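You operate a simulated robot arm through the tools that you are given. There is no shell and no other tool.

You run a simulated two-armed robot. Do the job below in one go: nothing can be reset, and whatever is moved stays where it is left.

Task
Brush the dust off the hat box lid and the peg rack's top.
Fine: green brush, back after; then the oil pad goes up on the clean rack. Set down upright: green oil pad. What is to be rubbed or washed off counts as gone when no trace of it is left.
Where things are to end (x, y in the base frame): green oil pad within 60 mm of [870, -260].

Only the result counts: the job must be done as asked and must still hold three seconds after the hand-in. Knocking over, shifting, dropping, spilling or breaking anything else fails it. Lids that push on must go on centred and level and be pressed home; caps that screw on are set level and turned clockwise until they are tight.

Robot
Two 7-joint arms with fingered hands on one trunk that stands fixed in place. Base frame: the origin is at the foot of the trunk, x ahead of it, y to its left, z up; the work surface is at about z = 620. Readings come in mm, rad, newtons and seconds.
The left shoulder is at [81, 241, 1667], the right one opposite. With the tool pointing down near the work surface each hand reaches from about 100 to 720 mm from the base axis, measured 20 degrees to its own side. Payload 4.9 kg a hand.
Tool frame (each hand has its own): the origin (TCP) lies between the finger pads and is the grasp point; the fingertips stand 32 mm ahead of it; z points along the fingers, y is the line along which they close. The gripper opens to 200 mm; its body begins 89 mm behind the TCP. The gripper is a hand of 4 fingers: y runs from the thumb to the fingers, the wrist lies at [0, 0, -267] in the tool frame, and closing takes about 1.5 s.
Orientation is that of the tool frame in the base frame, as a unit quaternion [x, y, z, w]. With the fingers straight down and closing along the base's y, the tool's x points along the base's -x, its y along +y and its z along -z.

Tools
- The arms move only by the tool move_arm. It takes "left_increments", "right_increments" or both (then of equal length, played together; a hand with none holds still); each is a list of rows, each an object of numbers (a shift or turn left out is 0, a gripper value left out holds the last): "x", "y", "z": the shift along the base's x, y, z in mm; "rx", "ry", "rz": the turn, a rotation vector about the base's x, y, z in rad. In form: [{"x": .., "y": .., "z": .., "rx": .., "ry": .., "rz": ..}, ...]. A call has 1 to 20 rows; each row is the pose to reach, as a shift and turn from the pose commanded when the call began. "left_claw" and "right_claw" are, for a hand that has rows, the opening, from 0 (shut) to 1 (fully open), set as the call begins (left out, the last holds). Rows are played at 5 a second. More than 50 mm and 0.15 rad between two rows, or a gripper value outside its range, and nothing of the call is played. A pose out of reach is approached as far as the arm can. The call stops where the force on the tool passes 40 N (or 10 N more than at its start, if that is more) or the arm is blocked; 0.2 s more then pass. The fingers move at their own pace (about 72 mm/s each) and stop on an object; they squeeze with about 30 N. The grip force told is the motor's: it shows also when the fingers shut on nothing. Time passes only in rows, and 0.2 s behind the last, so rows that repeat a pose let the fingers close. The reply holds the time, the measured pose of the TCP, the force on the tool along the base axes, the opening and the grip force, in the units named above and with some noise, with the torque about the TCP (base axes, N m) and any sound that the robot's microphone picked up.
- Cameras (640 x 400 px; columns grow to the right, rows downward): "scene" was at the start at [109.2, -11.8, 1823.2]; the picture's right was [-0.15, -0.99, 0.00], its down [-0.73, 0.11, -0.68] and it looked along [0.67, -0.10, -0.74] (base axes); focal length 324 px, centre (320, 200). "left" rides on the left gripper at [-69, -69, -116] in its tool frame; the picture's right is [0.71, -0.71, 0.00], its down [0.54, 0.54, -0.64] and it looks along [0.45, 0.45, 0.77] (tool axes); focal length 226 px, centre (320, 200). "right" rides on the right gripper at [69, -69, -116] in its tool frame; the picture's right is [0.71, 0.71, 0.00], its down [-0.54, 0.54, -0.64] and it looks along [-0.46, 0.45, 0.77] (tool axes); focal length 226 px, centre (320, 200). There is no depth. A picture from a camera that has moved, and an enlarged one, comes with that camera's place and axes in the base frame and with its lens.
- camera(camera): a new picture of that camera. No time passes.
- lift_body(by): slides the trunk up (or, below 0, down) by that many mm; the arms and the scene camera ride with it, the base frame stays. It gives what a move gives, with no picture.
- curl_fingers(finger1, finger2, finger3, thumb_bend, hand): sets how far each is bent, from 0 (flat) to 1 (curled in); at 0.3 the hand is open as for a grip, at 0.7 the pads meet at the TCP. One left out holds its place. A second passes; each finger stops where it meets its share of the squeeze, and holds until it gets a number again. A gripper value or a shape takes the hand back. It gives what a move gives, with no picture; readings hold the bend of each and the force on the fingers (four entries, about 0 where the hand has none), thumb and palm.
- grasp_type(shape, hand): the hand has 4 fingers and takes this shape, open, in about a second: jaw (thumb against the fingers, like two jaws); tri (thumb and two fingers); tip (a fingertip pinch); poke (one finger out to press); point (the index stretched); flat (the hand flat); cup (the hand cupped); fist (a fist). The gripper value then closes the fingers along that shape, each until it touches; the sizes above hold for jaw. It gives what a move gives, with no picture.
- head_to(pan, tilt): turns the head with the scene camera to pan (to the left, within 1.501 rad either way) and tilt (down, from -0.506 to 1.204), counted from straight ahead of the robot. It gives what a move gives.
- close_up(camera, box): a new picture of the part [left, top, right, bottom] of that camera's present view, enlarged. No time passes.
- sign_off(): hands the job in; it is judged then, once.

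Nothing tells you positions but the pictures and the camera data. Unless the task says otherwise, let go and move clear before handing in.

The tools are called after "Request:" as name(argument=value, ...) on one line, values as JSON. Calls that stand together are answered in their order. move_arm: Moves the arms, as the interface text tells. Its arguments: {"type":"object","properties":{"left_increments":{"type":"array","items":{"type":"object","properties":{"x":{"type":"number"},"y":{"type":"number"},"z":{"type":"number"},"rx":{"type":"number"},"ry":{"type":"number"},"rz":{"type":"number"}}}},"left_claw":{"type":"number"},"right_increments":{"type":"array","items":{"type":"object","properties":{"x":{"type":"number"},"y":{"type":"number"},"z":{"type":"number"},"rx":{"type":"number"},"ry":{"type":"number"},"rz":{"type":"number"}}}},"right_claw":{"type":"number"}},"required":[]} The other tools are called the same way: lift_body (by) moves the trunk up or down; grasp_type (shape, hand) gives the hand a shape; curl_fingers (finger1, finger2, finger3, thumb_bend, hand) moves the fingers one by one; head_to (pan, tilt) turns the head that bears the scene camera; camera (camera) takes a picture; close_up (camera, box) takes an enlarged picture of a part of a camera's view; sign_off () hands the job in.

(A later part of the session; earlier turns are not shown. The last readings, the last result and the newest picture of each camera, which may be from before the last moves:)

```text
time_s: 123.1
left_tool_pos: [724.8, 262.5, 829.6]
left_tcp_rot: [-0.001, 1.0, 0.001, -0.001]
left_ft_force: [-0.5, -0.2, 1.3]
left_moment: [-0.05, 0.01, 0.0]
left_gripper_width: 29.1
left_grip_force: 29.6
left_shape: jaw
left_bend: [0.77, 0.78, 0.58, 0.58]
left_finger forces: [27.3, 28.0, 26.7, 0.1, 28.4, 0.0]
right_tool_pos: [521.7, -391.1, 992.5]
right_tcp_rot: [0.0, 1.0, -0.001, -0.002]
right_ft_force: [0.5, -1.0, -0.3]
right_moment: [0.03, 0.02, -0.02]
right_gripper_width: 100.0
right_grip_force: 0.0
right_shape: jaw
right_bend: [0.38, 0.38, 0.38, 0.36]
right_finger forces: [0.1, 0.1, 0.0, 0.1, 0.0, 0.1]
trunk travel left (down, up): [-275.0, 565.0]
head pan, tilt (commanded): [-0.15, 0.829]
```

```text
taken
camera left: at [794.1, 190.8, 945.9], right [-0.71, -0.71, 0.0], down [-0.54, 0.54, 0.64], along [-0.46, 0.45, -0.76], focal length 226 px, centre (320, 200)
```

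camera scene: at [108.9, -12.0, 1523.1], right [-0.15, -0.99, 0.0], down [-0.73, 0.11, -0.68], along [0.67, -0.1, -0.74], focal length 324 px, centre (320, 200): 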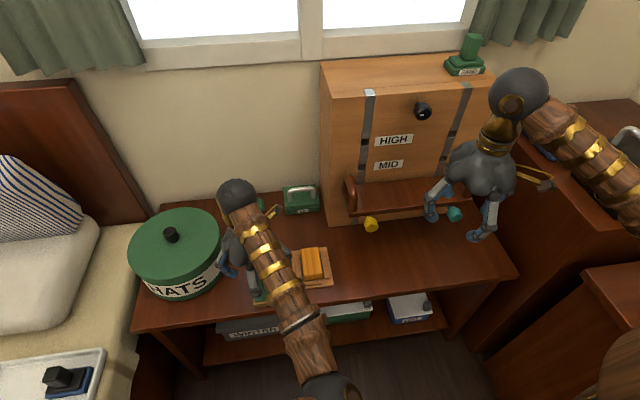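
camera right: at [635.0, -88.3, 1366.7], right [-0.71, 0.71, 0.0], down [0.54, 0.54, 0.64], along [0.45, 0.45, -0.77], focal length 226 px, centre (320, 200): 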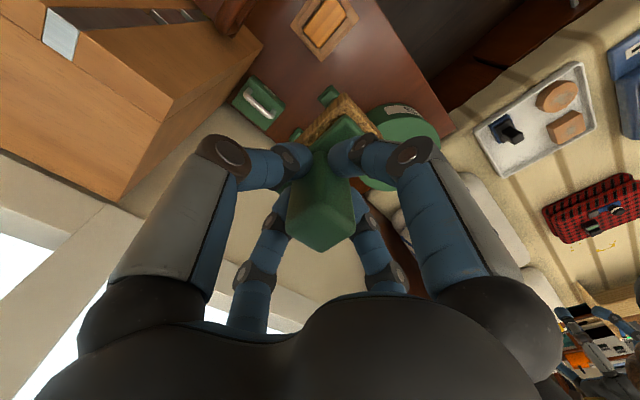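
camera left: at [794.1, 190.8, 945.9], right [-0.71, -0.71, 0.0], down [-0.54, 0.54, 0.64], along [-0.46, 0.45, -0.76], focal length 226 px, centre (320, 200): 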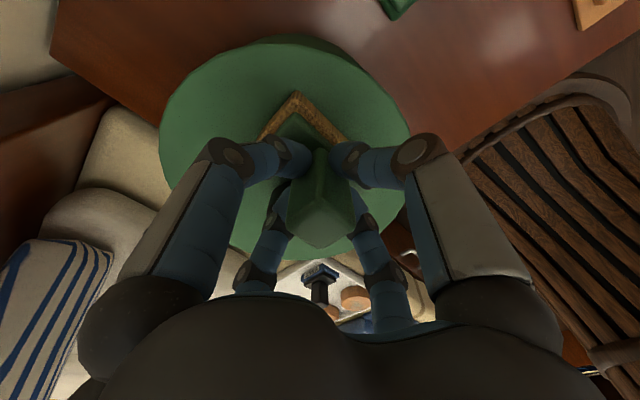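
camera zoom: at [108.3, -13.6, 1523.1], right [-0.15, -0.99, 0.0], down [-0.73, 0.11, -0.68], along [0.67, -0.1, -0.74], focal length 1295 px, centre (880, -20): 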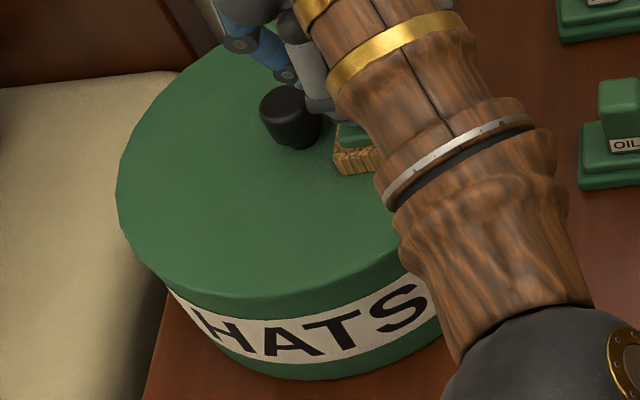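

The whole lid has now been swept. Lifting off and away to inspect.

Request:
move_arm(left_increments=[{"z": 15}, {"z": 60}, {"x": 0, "y": -30, "z": 90}, {"x": -10, "y": -75, "z": 95}, {"x": -20, "y": -120, "z": 95}, {"x": -40, "y": -160, "z": 95}, {"x": -65, "y": -195, "z": 95}, {"x": -65, "y": -195, "z": 95}])

Request:
camera(camera="scene")

Request:
close_up(camera="scene", box=[120, 205, 240, 305])

Request:
close_up(camera="scene", box=[140, 205, 212, 250])

Request:
close_up(camera="scene", box=[176, 208, 224, 238])

```text
time_s: 124.9
left_tool_pos: [660.8, 67.7, 925.3]
left_tcp_rot: [-0.001, 1.0, -0.001, -0.001]
left_ft_force: [0.9, 0.3, -1.8]
left_moment: [-0.03, 0.02, 0.0]
left_gripper_width: 28.7
left_grip_force: 29.7
left_shape: jaw
left_bend: [0.77, 0.78, 0.58, 0.58]
left_finger forces: [26.9, 27.9, 25.8, 0.0, 28.2, 0.0]
right_tool_pos: [523.6, -389.7, 990.7]
right_tcp_rot: [0.0, 1.0, -0.001, -0.003]
right_ft_force: [-0.6, 0.5, -0.4]
right_moment: [-0.03, 0.01, 0.0]
right_gripper_width: 99.7
right_grip_force: 0.0
right_shape: jaw
right_bend: [0.38, 0.38, 0.38, 0.36]
right_finger forces: [0.0, 0.0, 0.1, 0.0, 0.1, 0.1]
trunk travel left (down, up): [-275.0, 565.0]
head pan, tilt (commanded): [-0.15, 0.829]
```

```text
taken
camera scene: at [110.1, -10.9, 1523.0], right [-0.15, -0.99, 0.0], down [-0.73, 0.11, -0.67], along [0.67, -0.1, -0.74], focal length 324 px, centre (320, 200)
```

scene: 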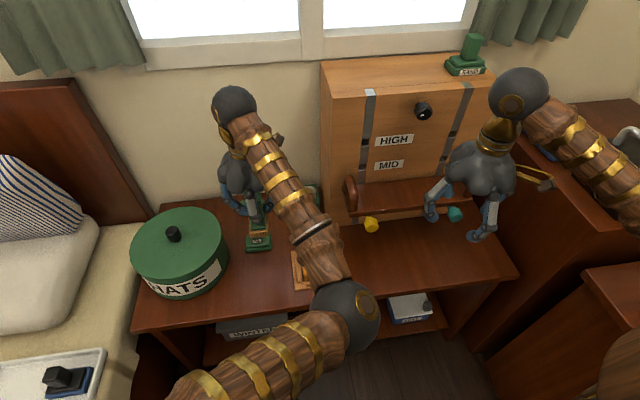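

```text
4.00 times, centred on (180, 255) of scene
camera zoom: at [110.1, -10.9, 1523.0], right [-0.15, -0.99, 0.0], down [-0.73, 0.11, -0.67], along [0.67, -0.1, -0.74], focal length 1295 px, centre (880, -20)
```

zoom: 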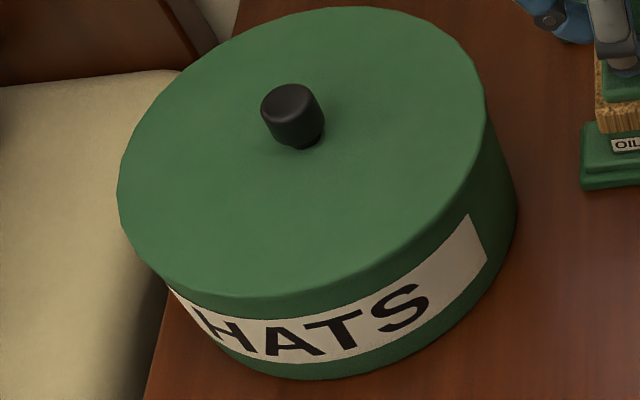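

```text
8.89 times, centred on (176, 228) of scene
camera zoom: at [110.1, -10.9, 1523.0], right [-0.15, -0.99, 0.0], down [-0.73, 0.11, -0.67], along [0.67, -0.1, -0.74], focal length 2877 px, centre (1600, -44)
```

zoom: 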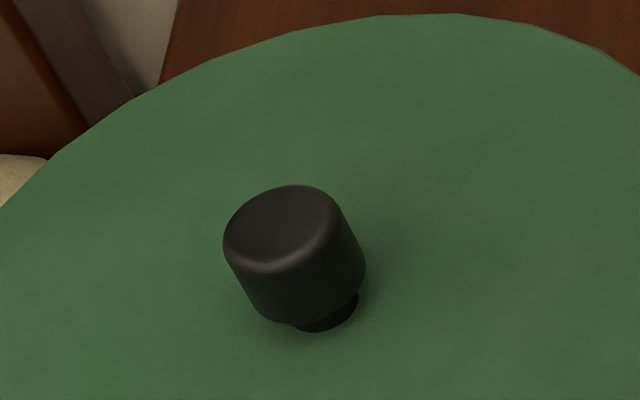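

```text
13.33 times, centred on (200, 223) of scene
camera zoom: at [110.1, -10.9, 1523.0], right [-0.15, -0.99, 0.0], down [-0.73, 0.11, -0.67], along [0.67, -0.1, -0.74], focal length 4316 px, centre (1920, -107)
```

zoom: 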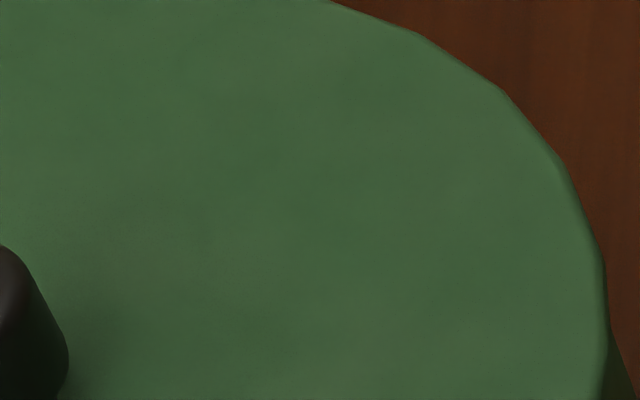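

The lid looks uniformly clean. For certainty I'll make one more close pass along the knob's far and left sides, in directions that push the box back toward its place.

Request:
move_arm(left_increments=[{"x": 25, "y": 35}, {"x": 50, "y": 70}, {"x": 75, "y": 105, "z": -10}, {"x": 100, "y": 140, "z": -30}, {"x": 122.5, "y": 171, "z": -60}, {"x": 122.5, "y": 171, "z": -85}, {"x": 122.5, "y": 171, "z": -94}, {"x": 122.5, "y": 171, "z": -95.2}, {"x": 122.5, "y": 195, "z": -95.2}, {"x": 122.5, "y": 220, "z": -95.2}, {"x": 122.5, "y": 245, "z": -95.2}, {"x": 122.5, "y": 270, "z": -95.2}, {"x": 122.5, "y": 287, "z": -95.2}, {"x": 95, "y": 287, "z": -95.2}, {"x": 65, "y": 287, "z": -95.2}, {"x": 35, "y": 287, "z": -95.2}, {"x": 5, "y": 287, "z": -95.2}, {"x": -16.5, "y": 287, "z": -95.2}, {"x": -16.5, "y": 287, "z": -82}])

Request:
close_up(camera="scene", box=[120, 205, 240, 305])

```text
time_s: 128.9
left_tool_pos: [644.0, 355.5, 840.5]
left_tcp_rot: [-0.002, 1.0, 0.0, -0.002]
left_ft_force: [0.4, 0.4, -0.9]
left_moment: [-0.03, 0.01, -0.02]
left_gripper_width: 28.5
left_grip_force: 29.9
left_shape: jaw
left_bend: [0.77, 0.78, 0.58, 0.58]
left_finger forces: [27.9, 28.4, 27.6, 0.1, 28.8, 0.0]
right_tool_pos: [523.2, -390.1, 992.5]
right_tcp_rot: [0.0, 1.0, 0.0, -0.004]
right_ft_force: [-0.1, -0.1, -0.1]
right_moment: [0.01, -0.01, 0.03]
right_gripper_width: 100.1
right_grip_force: 0.1
right_shape: jaw
right_bend: [0.38, 0.38, 0.38, 0.36]
right_finger forces: [0.0, 0.0, 0.1, 0.0, 0.1, 0.0]
trunk travel left (down, up): [-275.0, 565.0]
head pan, tilt (commanded): [-0.15, 0.829]
```

```text
4.00 times, centred on (180, 255) of scene
camera zoom: at [109.3, -11.9, 1522.9], right [-0.15, -0.99, 0.0], down [-0.73, 0.11, -0.68], along [0.67, -0.1, -0.74], focal length 1295 px, centre (880, -20)
```

zoom: 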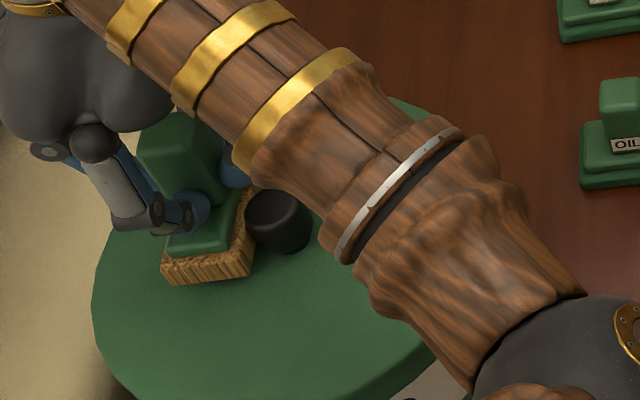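

The box has been dragged a long way toward me — the brush must have caught the knob. I look at the whole scene before anything else.

Request:
camera(camera="scene")

Request:
camera(camera="left")

Request:
close_up(camera="scene", box=[110, 200, 290, 370])

```text
taken
camera scene: at [109.3, -11.9, 1522.9], right [-0.15, -0.99, 0.0], down [-0.73, 0.11, -0.68], along [0.67, -0.1, -0.74], focal length 324 px, centre (320, 200)
```

scene: 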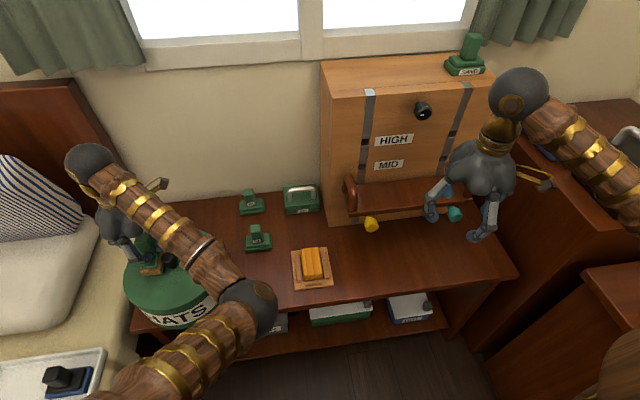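

```text
taken
camera left: at [713.6, 285.5, 956.6], right [-0.7, -0.71, 0.0], down [-0.54, 0.54, 0.64], along [-0.46, 0.45, -0.76], focal length 226 px, centre (320, 200)
```

left: 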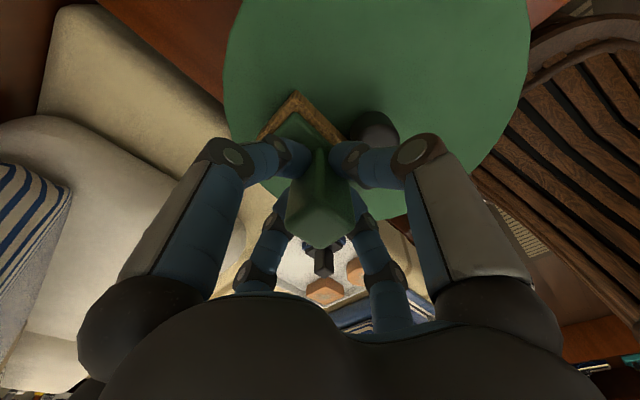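

```text
2.35 times, centred on (200, 285) of scene
camera zoom: at [109.3, -11.9, 1522.9], right [-0.15, -0.99, 0.0], down [-0.73, 0.11, -0.68], along [0.67, -0.1, -0.74], focal length 762 px, centre (602, 0)
```

zoom: 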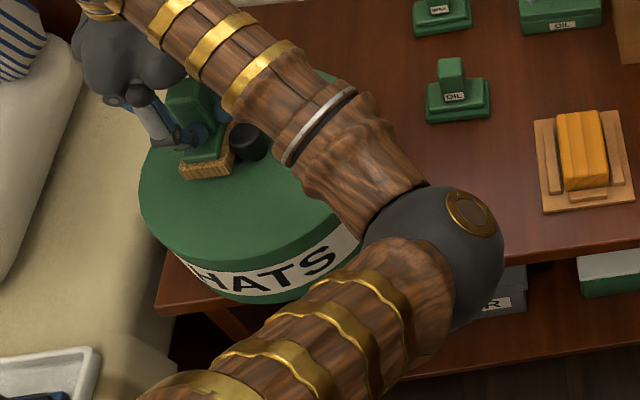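

The box now stands at the desk's front edge, about 75 mm from its place, still upright and stable. I lift the brush straight up, return it to its spot, and will then move the box back by its knob.

Request:
move_arm(left_increments=[{"z": 10}, {"z": 40}, {"z": 80}, {"z": 100}, {"x": -10, "y": -45, "z": 100}, {"x": -20, "y": -90, "z": 100}, {"x": -30, "y": -135, "z": 100}, {"x": -40, "y": -180, "z": 100}, {"x": -50, "y": -225, "z": 100}, {"x": -57, "y": -264, "z": 100}, {"x": -57, "y": -264, "z": 55}, {"x": -57, "y": -264, "z": 10}, {"x": -57, "y": -264, "z": -35}, {"x": -57, "y": -264, "z": -80}, {"x": -57, "y": -264, "z": -115}, {"x": -57, "y": -264, "z": -135}, {"x": -57, "y": -264, "z": -135}])

Request:
close_up(camera="scene", box=[110, 200, 290, 370])

Request:
close_up(camera="scene", box=[235, 265, 305, 315])

```text
time_s: 132.5
left_tool_pos: [586.4, 91.8, 706.3]
left_tcp_rot: [-0.001, 1.0, 0.0, 0.0]
left_ft_force: [0.3, -0.3, -1.1]
left_moment: [0.04, 0.03, 0.02]
left_gripper_width: 28.5
left_grip_force: 29.8
left_shape: jaw
left_bend: [0.77, 0.78, 0.79, 0.58]
left_finger forces: [27.3, 27.7, 26.6, 0.0, 28.4, 0.0]
right_tool_pos: [522.5, -389.2, 991.6]
right_tcp_rot: [0.0, 1.0, -0.001, -0.002]
right_ft_force: [0.2, -0.8, 0.3]
right_moment: [-0.01, -0.02, 0.03]
right_gripper_width: 99.8
right_grip_force: 0.0
right_shape: jaw
right_bend: [0.38, 0.38, 0.38, 0.36]
right_finger forces: [0.1, 0.1, 0.0, 0.0, 0.0, 0.0]
trunk travel left (down, up): [-275.0, 565.0]
head pan, tilt (commanded): [-0.15, 0.829]
```

```text
2.35 times, centred on (200, 285) of scene
camera zoom: at [108.8, -12.2, 1523.1], right [-0.15, -0.99, 0.0], down [-0.73, 0.11, -0.68], along [0.67, -0.1, -0.74], focal length 762 px, centre (602, 0)
```

zoom: 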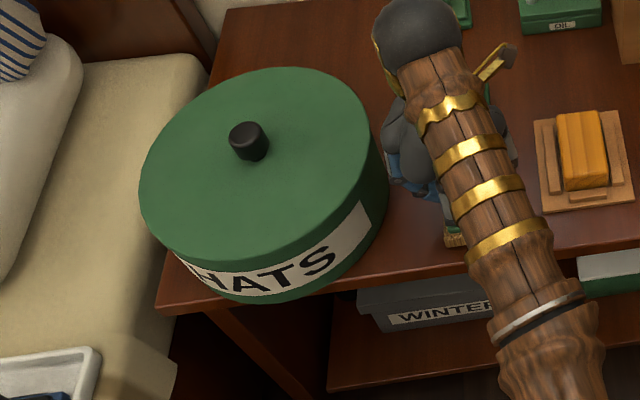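

```text
8.00 times, centred on (270, 290) of scene
camera zoom: at [108.8, -12.2, 1523.1], right [-0.15, -0.99, 0.0], down [-0.73, 0.11, -0.68], along [0.67, -0.1, -0.74], focal length 2590 px, centre (720, -520)
```

zoom: 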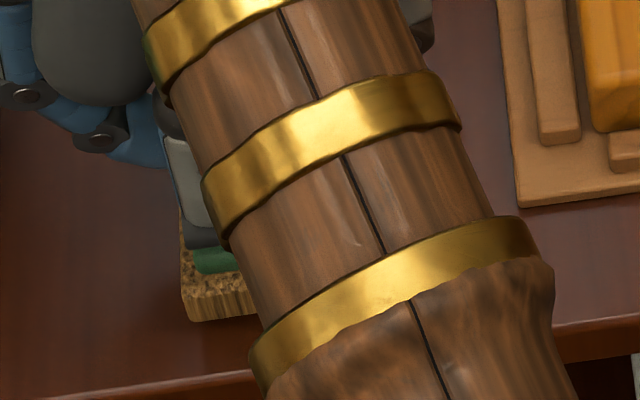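

The whole lid is visible now and looks clean. Setting the brush down on its spot.

Request:
move_arm(left_increments=[{"x": -1, "y": -1, "z": -5}, {"x": -1.5, "y": -1.5, "z": -9}, {"x": -1.5, "y": -1.5, "z": -11}, {"x": -1.5, "y": -1.5, "z": -11}])

```text
time_s: 133.5
left_tool_pos: [585.7, 89.4, 696.9]
left_tcp_rot: [-0.002, 1.0, 0.0, 0.0]
left_ft_force: [0.5, 0.1, -1.0]
left_moment: [-0.02, 0.01, -0.03]
left_gripper_width: 28.7
left_grip_force: 30.1
left_shape: jaw
left_bend: [0.77, 0.78, 0.79, 0.58]
left_finger forces: [27.4, 27.7, 26.7, 0.0, 28.4, 0.0]
right_tool_pos: [523.4, -390.6, 992.3]
right_tcp_rot: [0.0, 1.0, 0.0, -0.002]
right_ft_force: [-1.2, -0.8, 0.2]
right_moment: [-0.03, 0.0, 0.04]
right_gripper_width: 99.6
right_grip_force: 0.0
right_shape: jaw
right_bend: [0.38, 0.38, 0.38, 0.36]
right_finger forces: [0.1, 0.0, 0.0, 0.1, 0.0, 0.1]
trunk travel left (down, up): [-275.0, 565.0]
head pan, tilt (commanded): [-0.15, 0.829]
```

Request:
move_arm(left_increments=[{"z": -1}, {"z": -2}, {"z": -2.5}, {"z": -2.5}])

```text
time_s: 134.5
left_tool_pos: [584.5, 89.6, 693.8]
left_tcp_rot: [-0.002, 1.0, 0.0, 0.0]
left_ft_force: [0.0, -0.2, -1.1]
left_moment: [0.01, 0.01, -0.02]
left_gripper_width: 28.7
left_grip_force: 30.5
left_shape: jaw
left_bend: [0.77, 0.78, 0.79, 0.58]
left_finger forces: [27.3, 27.7, 26.5, 0.0, 28.4, 0.1]
right_tool_pos: [523.6, -390.5, 991.8]
right_tcp_rot: [0.0, 1.0, -0.001, -0.001]
right_ft_force: [1.1, 0.0, -1.0]
right_moment: [-0.01, -0.03, 0.02]
right_gripper_width: 99.9
right_grip_force: 0.0
right_shape: jaw
right_bend: [0.38, 0.38, 0.38, 0.36]
right_finger forces: [0.0, 0.0, 0.0, 0.0, 0.0, 0.0]
trunk travel left (down, up): [-275.0, 565.0]
head pan, tilt (commanded): [-0.15, 0.829]
```

Request:
move_arm(left_increments=[{"z": -1}, {"z": -1.5}, {"z": -1.5}])

```text
time_s: 135.3
left_tool_pos: [585.2, 89.4, 692.4]
left_tcp_rot: [-0.002, 1.0, 0.0, 0.0]
left_ft_force: [-0.2, 1.0, -0.1]
left_moment: [-0.04, -0.01, 0.02]
left_gripper_width: 28.8
left_grip_force: 30.1
left_shape: jaw
left_bend: [0.77, 0.78, 0.58, 0.58]
left_finger forces: [27.3, 27.9, 26.7, 0.0, 28.3, 0.2]
right_tool_pos: [522.2, -390.4, 991.2]
right_tcp_rot: [0.0, 1.0, 0.0, -0.001]
right_ft_force: [-0.2, 0.2, -0.1]
right_moment: [0.01, 0.02, -0.01]
right_gripper_width: 99.8
right_grip_force: 0.0
right_shape: jaw
right_bend: [0.38, 0.38, 0.38, 0.36]
right_finger forces: [0.0, 0.1, 0.0, 0.0, 0.0, 0.0]
trunk travel left (down, up): [-275.0, 565.0]
head pan, tilt (commanded): [-0.15, 0.829]
```

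Request:
move_arm(left_increments=[{"z": -0.4}, {"z": -0.4}])

Request:
move_arm(left_increments=[{"z": 0}, {"z": 0}, {"z": 0}, {"z": 0}, {"z": 0}], left_claw=0.5)

Request:
move_arm(left_increments=[{"z": 20}, {"z": 60}, {"z": 105}, {"z": 150}, {"z": 195}, {"z": 235}, {"y": 40, "z": 235}, {"y": 40, "z": 235}])

Request:
camera(camera="left")

Request:
close_up(camera="scene", box=[110, 200, 290, 370])

```text
time_s: 135.9
left_tool_pos: [584.5, 88.9, 692.8]
left_tcp_rot: [-0.001, 1.0, 0.0, 0.0]
left_ft_force: [-2.0, 0.5, 3.0]
left_moment: [0.03, 0.01, -0.02]
left_gripper_width: 28.7
left_grip_force: 30.0
left_shape: jaw
left_bend: [0.77, 0.78, 0.58, 0.58]
left_finger forces: [27.3, 28.4, 27.1, 0.0, 28.5, 0.0]
right_tool_pos: [522.5, -390.0, 990.9]
right_tcp_rot: [0.0, 1.0, 0.0, -0.002]
right_ft_force: [-0.1, -0.5, 0.8]
right_moment: [-0.02, 0.05, -0.02]
right_gripper_width: 99.8
right_grip_force: 0.0
right_shape: jaw
right_bend: [0.38, 0.38, 0.38, 0.36]
right_finger forces: [0.1, 0.0, 0.1, 0.1, 0.0, 0.0]
trunk travel left (down, up): [-275.0, 565.0]
head pan, tilt (commanded): [-0.15, 0.829]
```

```text
time_s: 137.1
left_tool_pos: [584.3, 88.6, 693.0]
left_tcp_rot: [-0.002, 1.0, -0.001, 0.0]
left_ft_force: [0.0, 0.0, 0.2]
left_moment: [-0.01, -0.01, -0.03]
left_gripper_width: 99.7
left_grip_force: 0.0
left_shape: jaw
left_bend: [0.38, 0.38, 0.38, 0.36]
left_finger forces: [0.0, 0.0, 0.0, 0.0, 0.0, 0.0]
right_tool_pos: [523.3, -389.4, 991.0]
right_tcp_rot: [0.0, 1.0, 0.0, -0.001]
right_ft_force: [0.1, -0.3, 0.2]
right_moment: [0.0, -0.01, -0.03]
right_gripper_width: 99.8
right_grip_force: 0.1
right_shape: jaw
right_bend: [0.38, 0.38, 0.38, 0.36]
right_finger forces: [0.0, 0.0, 0.1, 0.1, 0.0, 0.0]
trunk travel left (down, up): [-275.0, 565.0]
head pan, tilt (commanded): [-0.15, 0.829]
```

```text
time_s: 138.9
left_tool_pos: [586.8, 129.8, 928.0]
left_tcp_rot: [-0.001, 1.0, 0.001, 0.0]
left_ft_force: [0.4, 0.3, 1.0]
left_moment: [0.07, -0.04, 0.02]
left_gripper_width: 99.8
left_grip_force: 0.0
left_shape: jaw
left_bend: [0.38, 0.38, 0.38, 0.36]
left_finger forces: [0.0, 0.0, 0.0, 0.0, 0.0, 0.0]
right_tool_pos: [521.9, -390.8, 992.1]
right_tcp_rot: [0.0, 1.0, 0.0, -0.002]
right_ft_force: [-0.6, 0.2, 0.6]
right_moment: [0.0, 0.01, 0.0]
right_gripper_width: 99.8
right_grip_force: 0.0
right_shape: jaw
right_bend: [0.38, 0.38, 0.38, 0.36]
right_finger forces: [0.1, 0.0, 0.0, 0.0, 0.0, 0.0]
trunk travel left (down, up): [-275.0, 565.0]
head pan, tilt (commanded): [-0.15, 0.829]
```

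```text
taken
camera left: at [655.5, 59.3, 1044.2], right [-0.71, -0.71, 0.0], down [-0.54, 0.54, 0.64], along [-0.46, 0.45, -0.77], focal length 226 px, centre (320, 200)
```

left: 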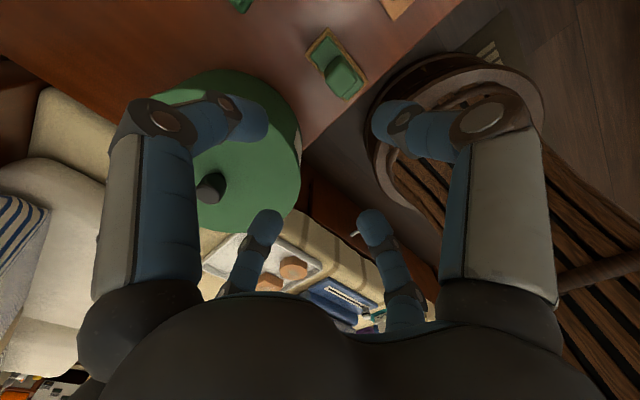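

```text
2.35 times, centred on (200, 285) of scene
camera zoom: at [108.2, -13.1, 1523.2], right [-0.15, -0.99, 0.0], down [-0.73, 0.11, -0.68], along [0.67, -0.1, -0.74], focal length 762 px, centre (602, 0)
```

zoom: 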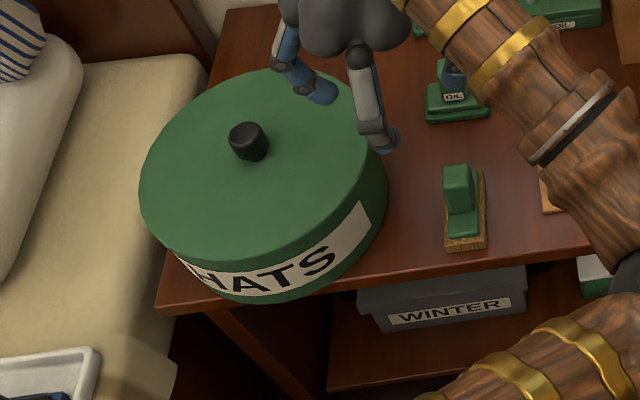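

The brush is home. Now I bring the left hand above the box knob (about (630, 313)) to cage it and slide the box back.

Request:
move_arm(left_increments=[{"x": 15, "y": 45}, {"x": 30, "y": 90}, {"x": 40, "y": 135}, {"x": 44, "y": 183}, {"x": 44, "y": 183, "z": -45}, {"x": 44, "y": 183, "z": -60}, {"x": 44, "y": 183, "z": -60}])

Request:
camera(camera="left")

Request:
close_up(camera="left", box=[240, 60, 400, 220])

Request:
close_up(camera="scene", box=[110, 200, 290, 370])

```text
time_s: 140.5
left_tool_pos: [630.0, 313.2, 868.8]
left_tcp_rot: [-0.001, 1.0, 0.0, 0.0]
left_ft_force: [0.0, 0.1, -0.7]
left_moment: [-0.02, -0.01, 0.01]
left_gripper_width: 99.7
left_grip_force: 0.1
left_shape: jaw
left_bend: [0.38, 0.38, 0.38, 0.36]
left_finger forces: [0.1, 0.0, 0.0, 0.0, 0.0, 0.0]
right_tool_pos: [523.5, -390.5, 991.5]
right_tcp_rot: [0.0, 1.0, 0.0, -0.001]
right_ft_force: [-0.5, -1.0, 0.6]
right_moment: [0.01, 0.02, 0.05]
right_gripper_width: 100.0
right_grip_force: 0.1
right_shape: jaw
right_bend: [0.38, 0.38, 0.38, 0.36]
right_finger forces: [0.0, 0.0, 0.0, 0.1, 0.0, 0.0]
trunk travel left (down, up): [-275.0, 565.0]
head pan, tilt (commanded): [-0.15, 0.829]
```

```text
taken
camera left: at [699.7, 242.6, 984.1], right [-0.7, -0.71, 0.0], down [-0.54, 0.54, 0.64], along [-0.46, 0.45, -0.77], focal length 226 px, centre (320, 200)
```

left: 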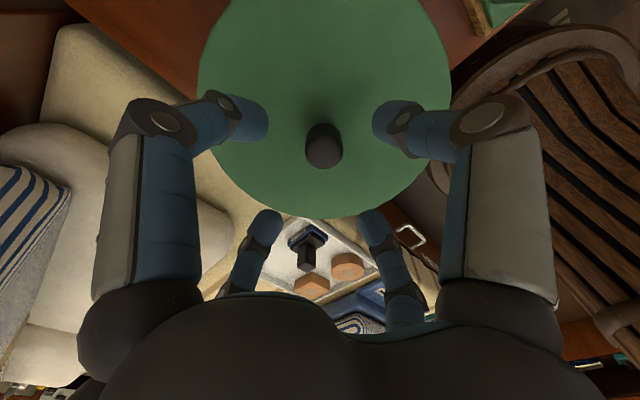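

```text
2.50 times, centred on (320, 140) of left
camera zoom: at [699.7, 242.6, 984.1], right [-0.7, -0.71, 0.0], down [-0.54, 0.54, 0.64], along [-0.46, 0.45, -0.77], focal length 565 px, centre (320, 350)
```

zoom: 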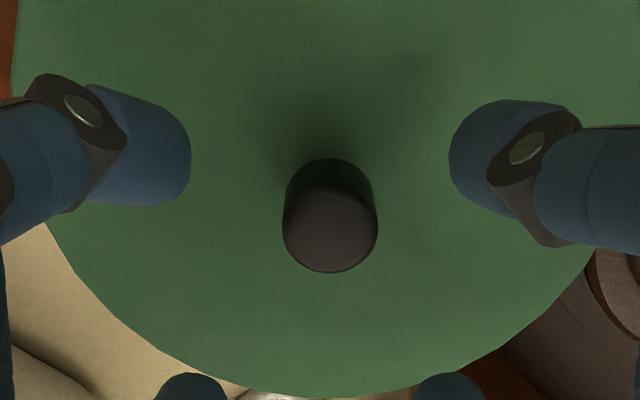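

```text
2.35 times, centred on (200, 285) of scene
camera zoom: at [108.9, -12.0, 1523.1], right [-0.15, -0.99, 0.0], down [-0.73, 0.11, -0.68], along [0.67, -0.1, -0.74], focal length 762 px, centre (602, 0)
```

zoom: 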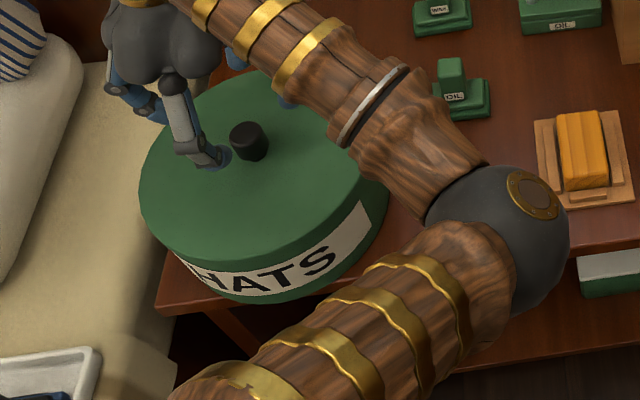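

I notice a faint darker spot again near the knob's right. Zooming hard on it from this close camera.

Request:
close_up(camera="left", box=[310, 60, 390, 110])

Request:
close_up(camera="left", box=[200, 0, 440, 120])

```text
8.00 times, centred on (350, 85) of left
camera zoom: at [699.7, 242.6, 984.1], right [-0.7, -0.71, 0.0], down [-0.54, 0.54, 0.64], along [-0.46, 0.45, -0.77], focal length 1808 px, centre (80, 1120)
```

zoom: 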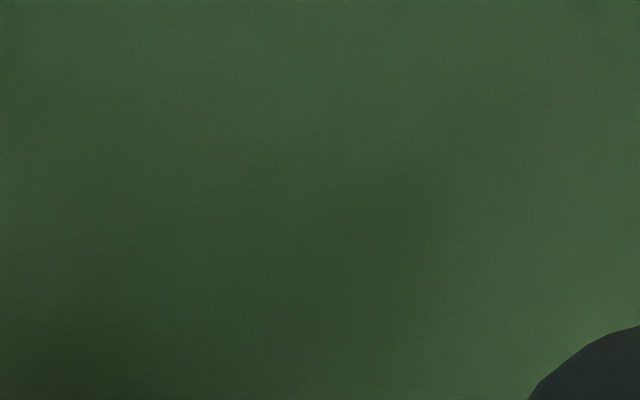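

```text
2.67 times, centred on (320, 60) of left
camera zoom: at [699.7, 242.6, 984.1], right [-0.7, -0.71, 0.0], down [-0.54, 0.54, 0.64], along [-0.46, 0.45, -0.77], focal length 603 px, centre (320, 573)
```

zoom: 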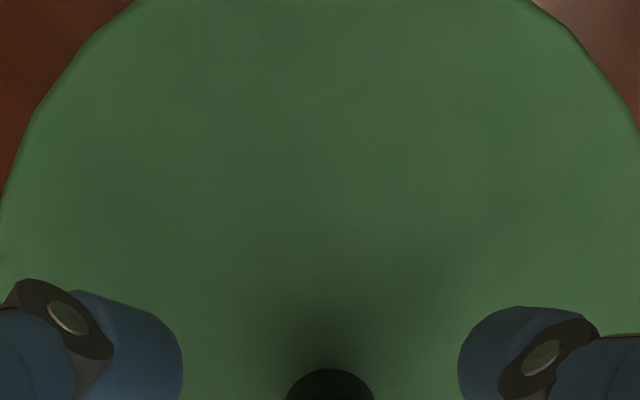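

That is only smooth shading, not dust. I shift the hand 6 mm to centre it on the knob and lower it around it.

Request:
move_arm(left_increments=[{"x": -6, "y": 0.6}, {"x": -6, "y": 0.6, "z": -30}, {"x": -6, "y": 0.6, "z": -55}, {"x": -6, "y": 0.6, "z": -70}, {"x": -6, "y": 0.6, "z": -70}])

Request:
camera(camera="left")

Request:
close_up(camera="scene", box=[110, 200, 250, 310])

```text
time_s: 141.7
left_tool_pos: [624.0, 314.1, 797.4]
left_tcp_rot: [-0.002, 1.0, 0.001, 0.0]
left_ft_force: [-0.1, -0.7, -0.7]
left_moment: [-0.01, -0.03, -0.03]
left_gripper_width: 99.9
left_grip_force: 0.0
left_shape: jaw
left_bend: [0.38, 0.38, 0.38, 0.36]
left_finger forces: [0.0, 0.0, 0.0, 0.1, 0.1, 0.0]
right_tool_pos: [523.3, -389.8, 992.3]
right_tcp_rot: [0.0, 1.0, 0.0, -0.002]
right_ft_force: [-0.3, 0.1, 0.5]
right_moment: [0.03, -0.02, -0.01]
right_gripper_width: 99.9
right_grip_force: 0.0
right_shape: jaw
right_bend: [0.38, 0.38, 0.38, 0.36]
right_finger forces: [0.0, 0.0, 0.0, 0.1, 0.0, 0.1]
trunk travel left (down, up): [-275.0, 565.0]
head pan, tilt (commanded): [-0.15, 0.829]
```

```text
taken
camera left: at [693.4, 243.1, 913.8], right [-0.7, -0.71, 0.0], down [-0.54, 0.54, 0.64], along [-0.46, 0.45, -0.77], focal length 226 px, centre (320, 200)
```

left: 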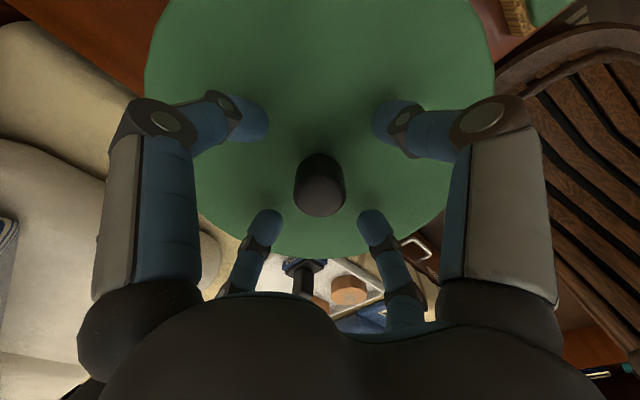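

```text
3.64 times, centred on (180, 255) of scene
camera zoom: at [109.0, -12.0, 1523.1], right [-0.15, -0.99, 0.0], down [-0.73, 0.11, -0.68], along [0.67, -0.1, -0.74], focal length 1177 px, centre (829, 0)
```

zoom: 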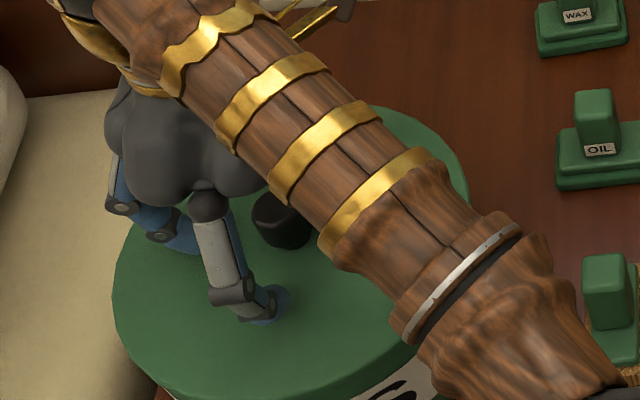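

The knob is centred among the digits, tips clear of the lid. Closing gently around it.

Request:
move_arm(left_increments=[{"z": 0}, {"z": 0}, {"z": 0}, {"z": 0}, {"z": 0}, {"z": 0}], left_claw=0.19)

Request:
camera(camera="left")

```text
time_s: 143.1
left_tool_pos: [624.1, 312.7, 797.4]
left_tcp_rot: [-0.002, 1.0, 0.0, 0.0]
left_ft_force: [-0.5, 0.0, 0.3]
left_moment: [0.0, -0.01, 0.02]
left_gripper_width: 38.4
left_grip_force: 0.1
left_shape: jaw
left_bend: [0.55, 0.55, 0.55, 0.54]
left_finger forces: [0.2, 0.0, 0.0, 0.0, 0.1, 0.0]
right_tool_pos: [522.8, -390.3, 991.9]
right_tcp_rot: [0.0, 1.0, 0.0, -0.001]
right_ft_force: [-0.1, -0.2, -0.1]
right_moment: [0.01, -0.01, 0.01]
right_gripper_width: 99.6
right_grip_force: 0.1
right_shape: jaw
right_bend: [0.38, 0.38, 0.38, 0.36]
right_finger forces: [0.0, 0.1, 0.0, 0.0, 0.0, 0.1]
trunk travel left (down, up): [-275.0, 565.0]
head pan, tilt (commanded): [-0.15, 0.829]
```

```text
taken
camera left: at [693.3, 243.2, 914.0], right [-0.7, -0.71, 0.0], down [-0.54, 0.54, 0.64], along [-0.46, 0.45, -0.77], focal length 226 px, centre (320, 200)
```

left: 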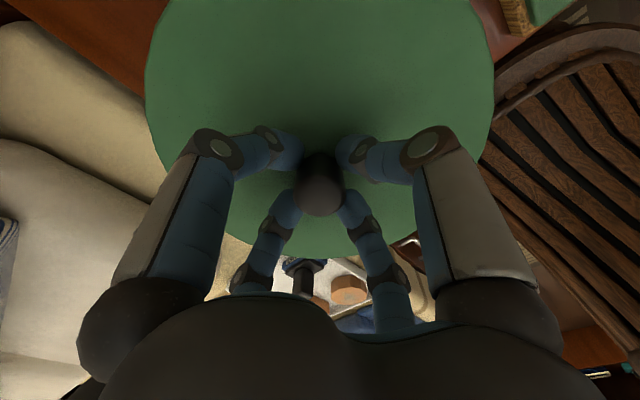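

Caged with no squeeze. Now sliding the box back, slowly, by about (+72, +13) mm.

Request:
move_arm(left_increments=[{"x": 9, "y": 1.6}, {"x": 18, "y": 3.2}, {"x": 27, "y": 4.8}, {"x": 36, "y": 6.4}, {"x": 45, "y": 8}, {"x": 54, "y": 9.6}, {"x": 63, "y": 11.2}, {"x": 70, "y": 12.5}, {"x": 70, "y": 12.5}])

Request:
camera(camera="scene")

Request:
close_up(camera="scene", box=[120, 205, 240, 305])

```text
time_s: 145.1
left_tool_pos: [694.0, 325.4, 797.7]
left_tcp_rot: [-0.002, 1.0, 0.001, -0.001]
left_ft_force: [-1.9, -0.6, -0.3]
left_moment: [-0.02, 0.08, 0.01]
left_gripper_width: 38.3
left_grip_force: 0.1
left_shape: jaw
left_bend: [0.55, 0.55, 0.54, 0.54]
left_finger forces: [0.1, 0.0, 1.9, 0.1, 0.3, 0.0]
right_tool_pos: [522.6, -390.4, 992.9]
right_tcp_rot: [0.0, 1.0, 0.0, -0.001]
right_ft_force: [0.9, -0.4, 0.2]
right_moment: [-0.01, -0.01, -0.02]
right_gripper_width: 99.7
right_grip_force: 0.0
right_shape: jaw
right_bend: [0.38, 0.38, 0.38, 0.36]
right_finger forces: [0.0, 0.1, 0.1, 0.0, 0.0, 0.0]
trunk travel left (down, up): [-275.0, 565.0]
head pan, tilt (commanded): [-0.15, 0.829]
```

```text
taken
camera scene: at [108.6, -12.0, 1523.2], right [-0.15, -0.99, 0.0], down [-0.73, 0.11, -0.68], along [0.67, -0.1, -0.74], focal length 324 px, centre (320, 200)
```

scene: 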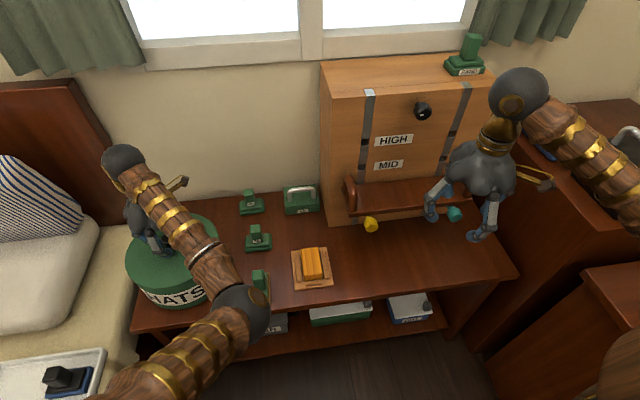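

```text
4.00 times, centred on (180, 255) of scene
camera zoom: at [108.6, -12.0, 1523.2], right [-0.15, -0.99, 0.0], down [-0.73, 0.11, -0.68], along [0.67, -0.1, -0.74], focal length 1295 px, centre (880, -20)
```

zoom: 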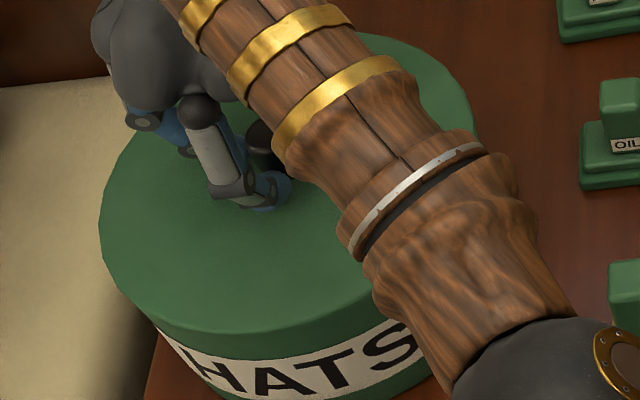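

Nearly there; comparing lid edges with the first picture it needs about (+17, +3) mm more.

Request:
move_arm(left_increments=[{"x": 6, "y": 1}, {"x": 12, "y": 2}, {"x": 16.5, "y": 3}, {"x": 16.5, "y": 3}])

Request:
close_up(camera="scene", box=[120, 205, 240, 305])

```text
time_s: 146.1
left_tool_pos: [710.9, 328.6, 797.6]
left_tcp_rot: [-0.001, 1.0, 0.0, 0.0]
left_ft_force: [-1.6, -0.2, 0.9]
left_moment: [0.03, 0.02, 0.0]
left_gripper_width: 38.4
left_grip_force: 0.1
left_shape: jaw
left_bend: [0.55, 0.55, 0.54, 0.54]
left_finger forces: [0.1, 0.0, 1.9, 0.0, 0.4, 0.0]
right_tool_pos: [523.4, -389.3, 992.6]
right_tcp_rot: [0.0, 1.0, 0.0, -0.002]
right_ft_force: [0.4, 0.5, 0.1]
right_moment: [0.0, -0.01, 0.03]
right_gripper_width: 99.8
right_grip_force: 0.1
right_shape: jaw
right_bend: [0.38, 0.38, 0.38, 0.36]
right_finger forces: [0.0, 0.0, 0.1, 0.1, 0.0, 0.0]
trunk travel left (down, up): [-275.0, 565.0]
head pan, tilt (commanded): [-0.15, 0.829]
```

```text
4.00 times, centred on (180, 255) of scene
camera zoom: at [108.7, -12.0, 1523.1], right [-0.15, -0.99, 0.0], down [-0.73, 0.11, -0.68], along [0.67, -0.1, -0.74], focal length 1295 px, centre (880, -20)
```

zoom: 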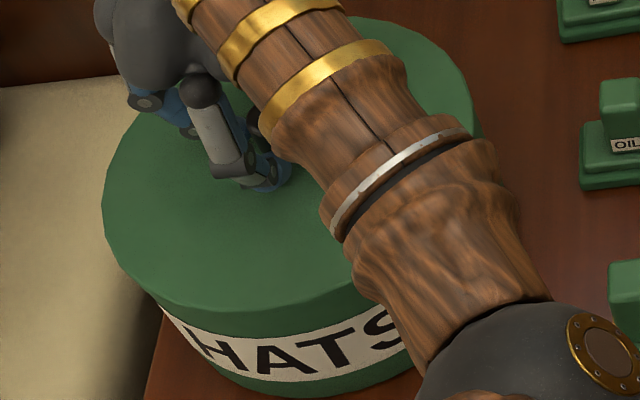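

Now it needs about 8 mm toward +y.

Request:
move_arm(left_increments=[{"y": 4}, {"y": 8}, {"y": 8}])

Request:
close_up(camera="scene", box=[120, 205, 240, 305])

```text
time_s: 146.9
left_tool_pos: [709.6, 336.3, 796.9]
left_tcp_rot: [-0.002, 1.0, -0.001, 0.0]
left_ft_force: [-0.3, -2.4, 0.0]
left_moment: [-0.06, 0.01, 0.02]
left_gripper_width: 38.8
left_grip_force: 0.1
left_shape: jaw
left_bend: [0.55, 0.55, 0.54, 0.54]
left_finger forces: [0.1, 0.0, 1.0, 0.0, 1.8, 0.0]
right_tool_pos: [522.4, -389.9, 992.0]
right_tcp_rot: [0.0, 1.0, 0.0, -0.002]
right_ft_force: [-0.2, -0.4, 0.6]
right_moment: [0.01, -0.05, -0.01]
right_gripper_width: 99.8
right_grip_force: 0.1
right_shape: jaw
right_bend: [0.38, 0.38, 0.38, 0.36]
right_finger forces: [0.0, 0.0, 0.0, 0.1, 0.0, 0.0]
trunk travel left (down, up): [-275.0, 565.0]
head pan, tilt (commanded): [-0.15, 0.829]
```

```text
4.00 times, centred on (180, 255) of scene
camera zoom: at [109.0, -12.3, 1523.1], right [-0.15, -0.99, 0.0], down [-0.73, 0.11, -0.68], along [0.67, -0.1, -0.74], focal length 1295 px, centre (880, -20)
```

zoom: 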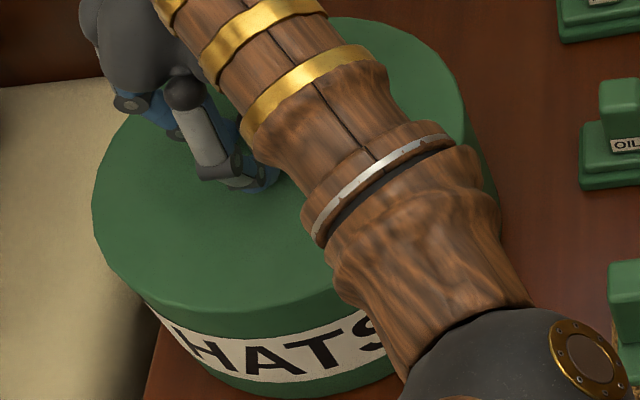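

That matches the first picture. Opening and lifting straight off to verify.

Request:
move_arm(left_increments=[{"z": 0}, {"z": 0}, {"z": 0}, {"z": 0}], left_claw=0.5)

Request:
move_arm(left_increments=[{"z": 15}, {"z": 50}, {"z": 95}, {"z": 140}, {"y": 40, "z": 165}, {"y": 85, "z": 185}, {"x": -20, "y": 125, "z": 205}, {"x": -40, "y": 165, "z": 225}, {"x": -60, "y": 205, "z": 245}, {"x": -70, "y": 250, "z": 255}, {"x": -80, "y": 295, "z": 275}, {"x": -90, "y": 340, "z": 290}, {"x": -90, "y": 385, "z": 305}, {"x": -90, "y": 425, "z": 325}])

Request:
camera(camera="scene")

Request:
close_up(camera="scene", box=[120, 205, 240, 305])

Request:
close_up(camera="scene", box=[235, 215, 315, 315])

```text
time_s: 147.9
left_tool_pos: [710.4, 336.7, 796.4]
left_tcp_rot: [-0.001, 1.0, 0.0, 0.0]
left_ft_force: [0.1, -1.5, -0.4]
left_moment: [-0.01, 0.02, 0.0]
left_gripper_width: 99.7
left_grip_force: 0.0
left_shape: jaw
left_bend: [0.38, 0.38, 0.38, 0.36]
left_finger forces: [0.0, 0.1, 0.1, 0.0, 0.0, 0.0]
right_tool_pos: [522.5, -389.1, 992.4]
right_tcp_rot: [0.0, 1.0, 0.0, -0.002]
right_ft_force: [-0.2, -0.2, -0.6]
right_moment: [0.0, 0.0, 0.02]
right_gripper_width: 99.8
right_grip_force: 0.2
right_shape: jaw
right_bend: [0.38, 0.38, 0.38, 0.36]
right_finger forces: [0.0, 0.0, 0.0, 0.0, 0.0, 0.0]
trunk travel left (down, up): [-275.0, 565.0]
head pan, tilt (commanded): [-0.15, 0.829]
```

```text
refused: row 11 steps farther than a row can; nothing moved
```

```text
taken
camera scene: at [108.9, -11.9, 1523.1], right [-0.15, -0.99, 0.0], down [-0.73, 0.11, -0.68], along [0.67, -0.1, -0.74], focal length 324 px, centre (320, 200)
```

scene: 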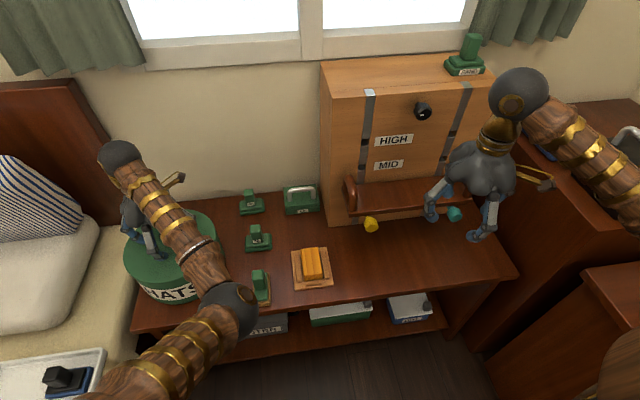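

```text
4.00 times, centred on (180, 255) of scene
camera zoom: at [108.9, -11.9, 1523.1], right [-0.15, -0.99, 0.0], down [-0.73, 0.11, -0.68], along [0.67, -0.1, -0.74], focal length 1295 px, centre (880, -20)
```

zoom: 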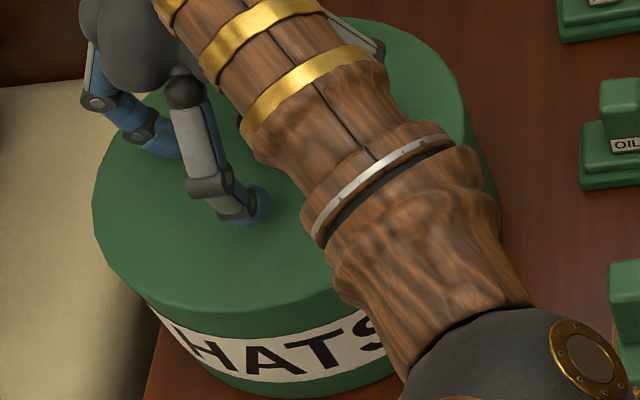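

```text
4.00 times, centred on (275, 265) of scene
camera zoom: at [108.9, -11.9, 1523.1], right [-0.15, -0.99, 0.0], down [-0.73, 0.11, -0.68], along [0.67, -0.1, -0.74], focal length 1295 px, centre (500, -60)
```

zoom: 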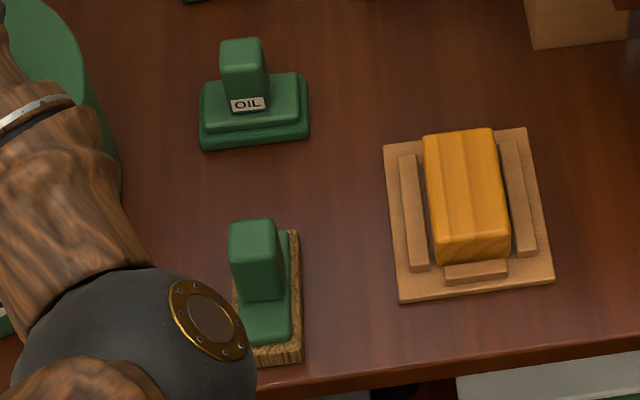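

Request:
move_arm(left_increments=[{"z": 15}, {"z": 50}, {"z": 95}, {"z": 140}, {"y": 40, "z": 165}, {"y": 80, "z": 185}, {"x": -20, "y": 120, "z": 205}, {"x": -40, "y": 160, "z": 225}, {"x": -60, "y": 200, "z": 245}, {"x": -70, "y": 240, "z": 260}, {"x": -80, "y": 280, "z": 275}, {"x": -90, "y": 320, "z": 290}, {"x": -90, "y": 362, "z": 305}, {"x": -90, "y": 404, "z": 325}, {"x": -90, "y": 425, "z": 345}])

Request:
camera(camera="scene")

Request:
close_up(camera="scene", box=[120, 205, 240, 305])

Request:
close_up(camera="scene", box=[235, 215, 315, 315])

```text
time_s: 151.1
left_tool_pos: [619.2, 764.5, 1142.0]
left_tcp_rot: [-0.002, 1.0, 0.0, 0.0]
left_ft_force: [-0.3, 0.3, -0.1]
left_moment: [0.02, -0.01, 0.02]
left_gripper_width: 99.8
left_grip_force: 0.0
left_shape: jaw
left_bend: [0.38, 0.38, 0.38, 0.36]
left_finger forces: [0.1, 0.1, 0.1, 0.0, 0.0, 0.1]
right_tool_pos: [522.4, -390.0, 991.2]
right_tcp_rot: [0.0, 1.0, 0.0, -0.001]
right_ft_force: [-0.2, 0.2, -0.9]
right_moment: [0.05, 0.03, -0.03]
right_gripper_width: 99.7
right_grip_force: 0.1
right_shape: jaw
right_bend: [0.38, 0.38, 0.38, 0.36]
right_finger forces: [0.0, 0.1, 0.0, 0.1, 0.0, 0.0]
trunk travel left (down, up): [-275.0, 565.0]
head pan, tilt (commanded): [-0.15, 0.829]
```

```text
taken
camera scene: at [108.1, -11.6, 1523.1], right [-0.15, -0.99, 0.0], down [-0.73, 0.11, -0.68], along [0.67, -0.1, -0.74], focal length 324 px, centre (320, 200)
```

scene: 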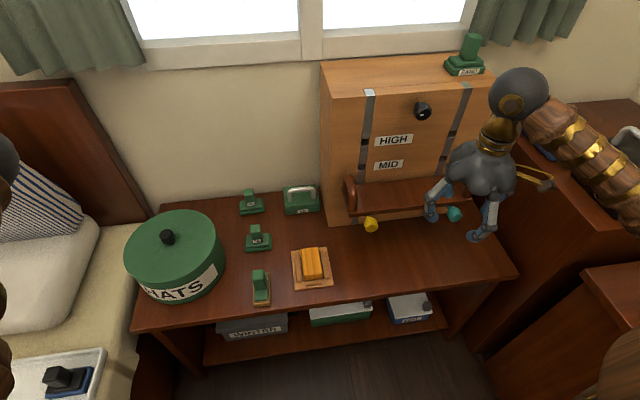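

```text
4.00 times, centred on (180, 255) of scene
camera zoom: at [108.1, -11.6, 1523.1], right [-0.15, -0.99, 0.0], down [-0.73, 0.11, -0.68], along [0.67, -0.1, -0.74], focal length 1295 px, centre (880, -20)
```

zoom: 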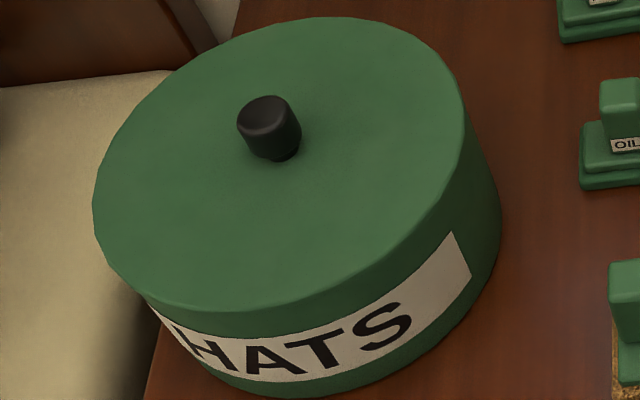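

```text
4.00 times, centred on (275, 265) of scene
camera zoom: at [108.1, -11.6, 1523.1], right [-0.15, -0.99, 0.0], down [-0.73, 0.11, -0.68], along [0.67, -0.1, -0.74], focal length 1295 px, centre (500, -60)
```

zoom: 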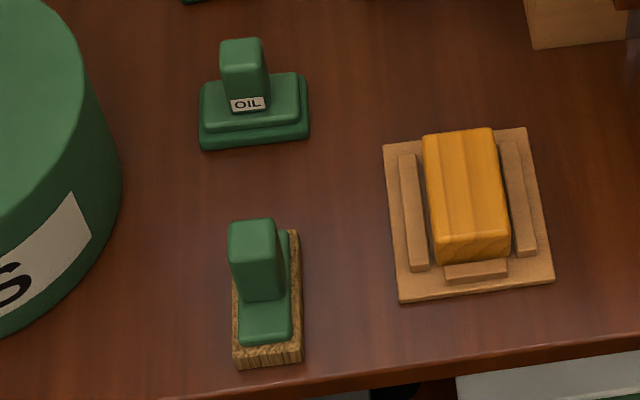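

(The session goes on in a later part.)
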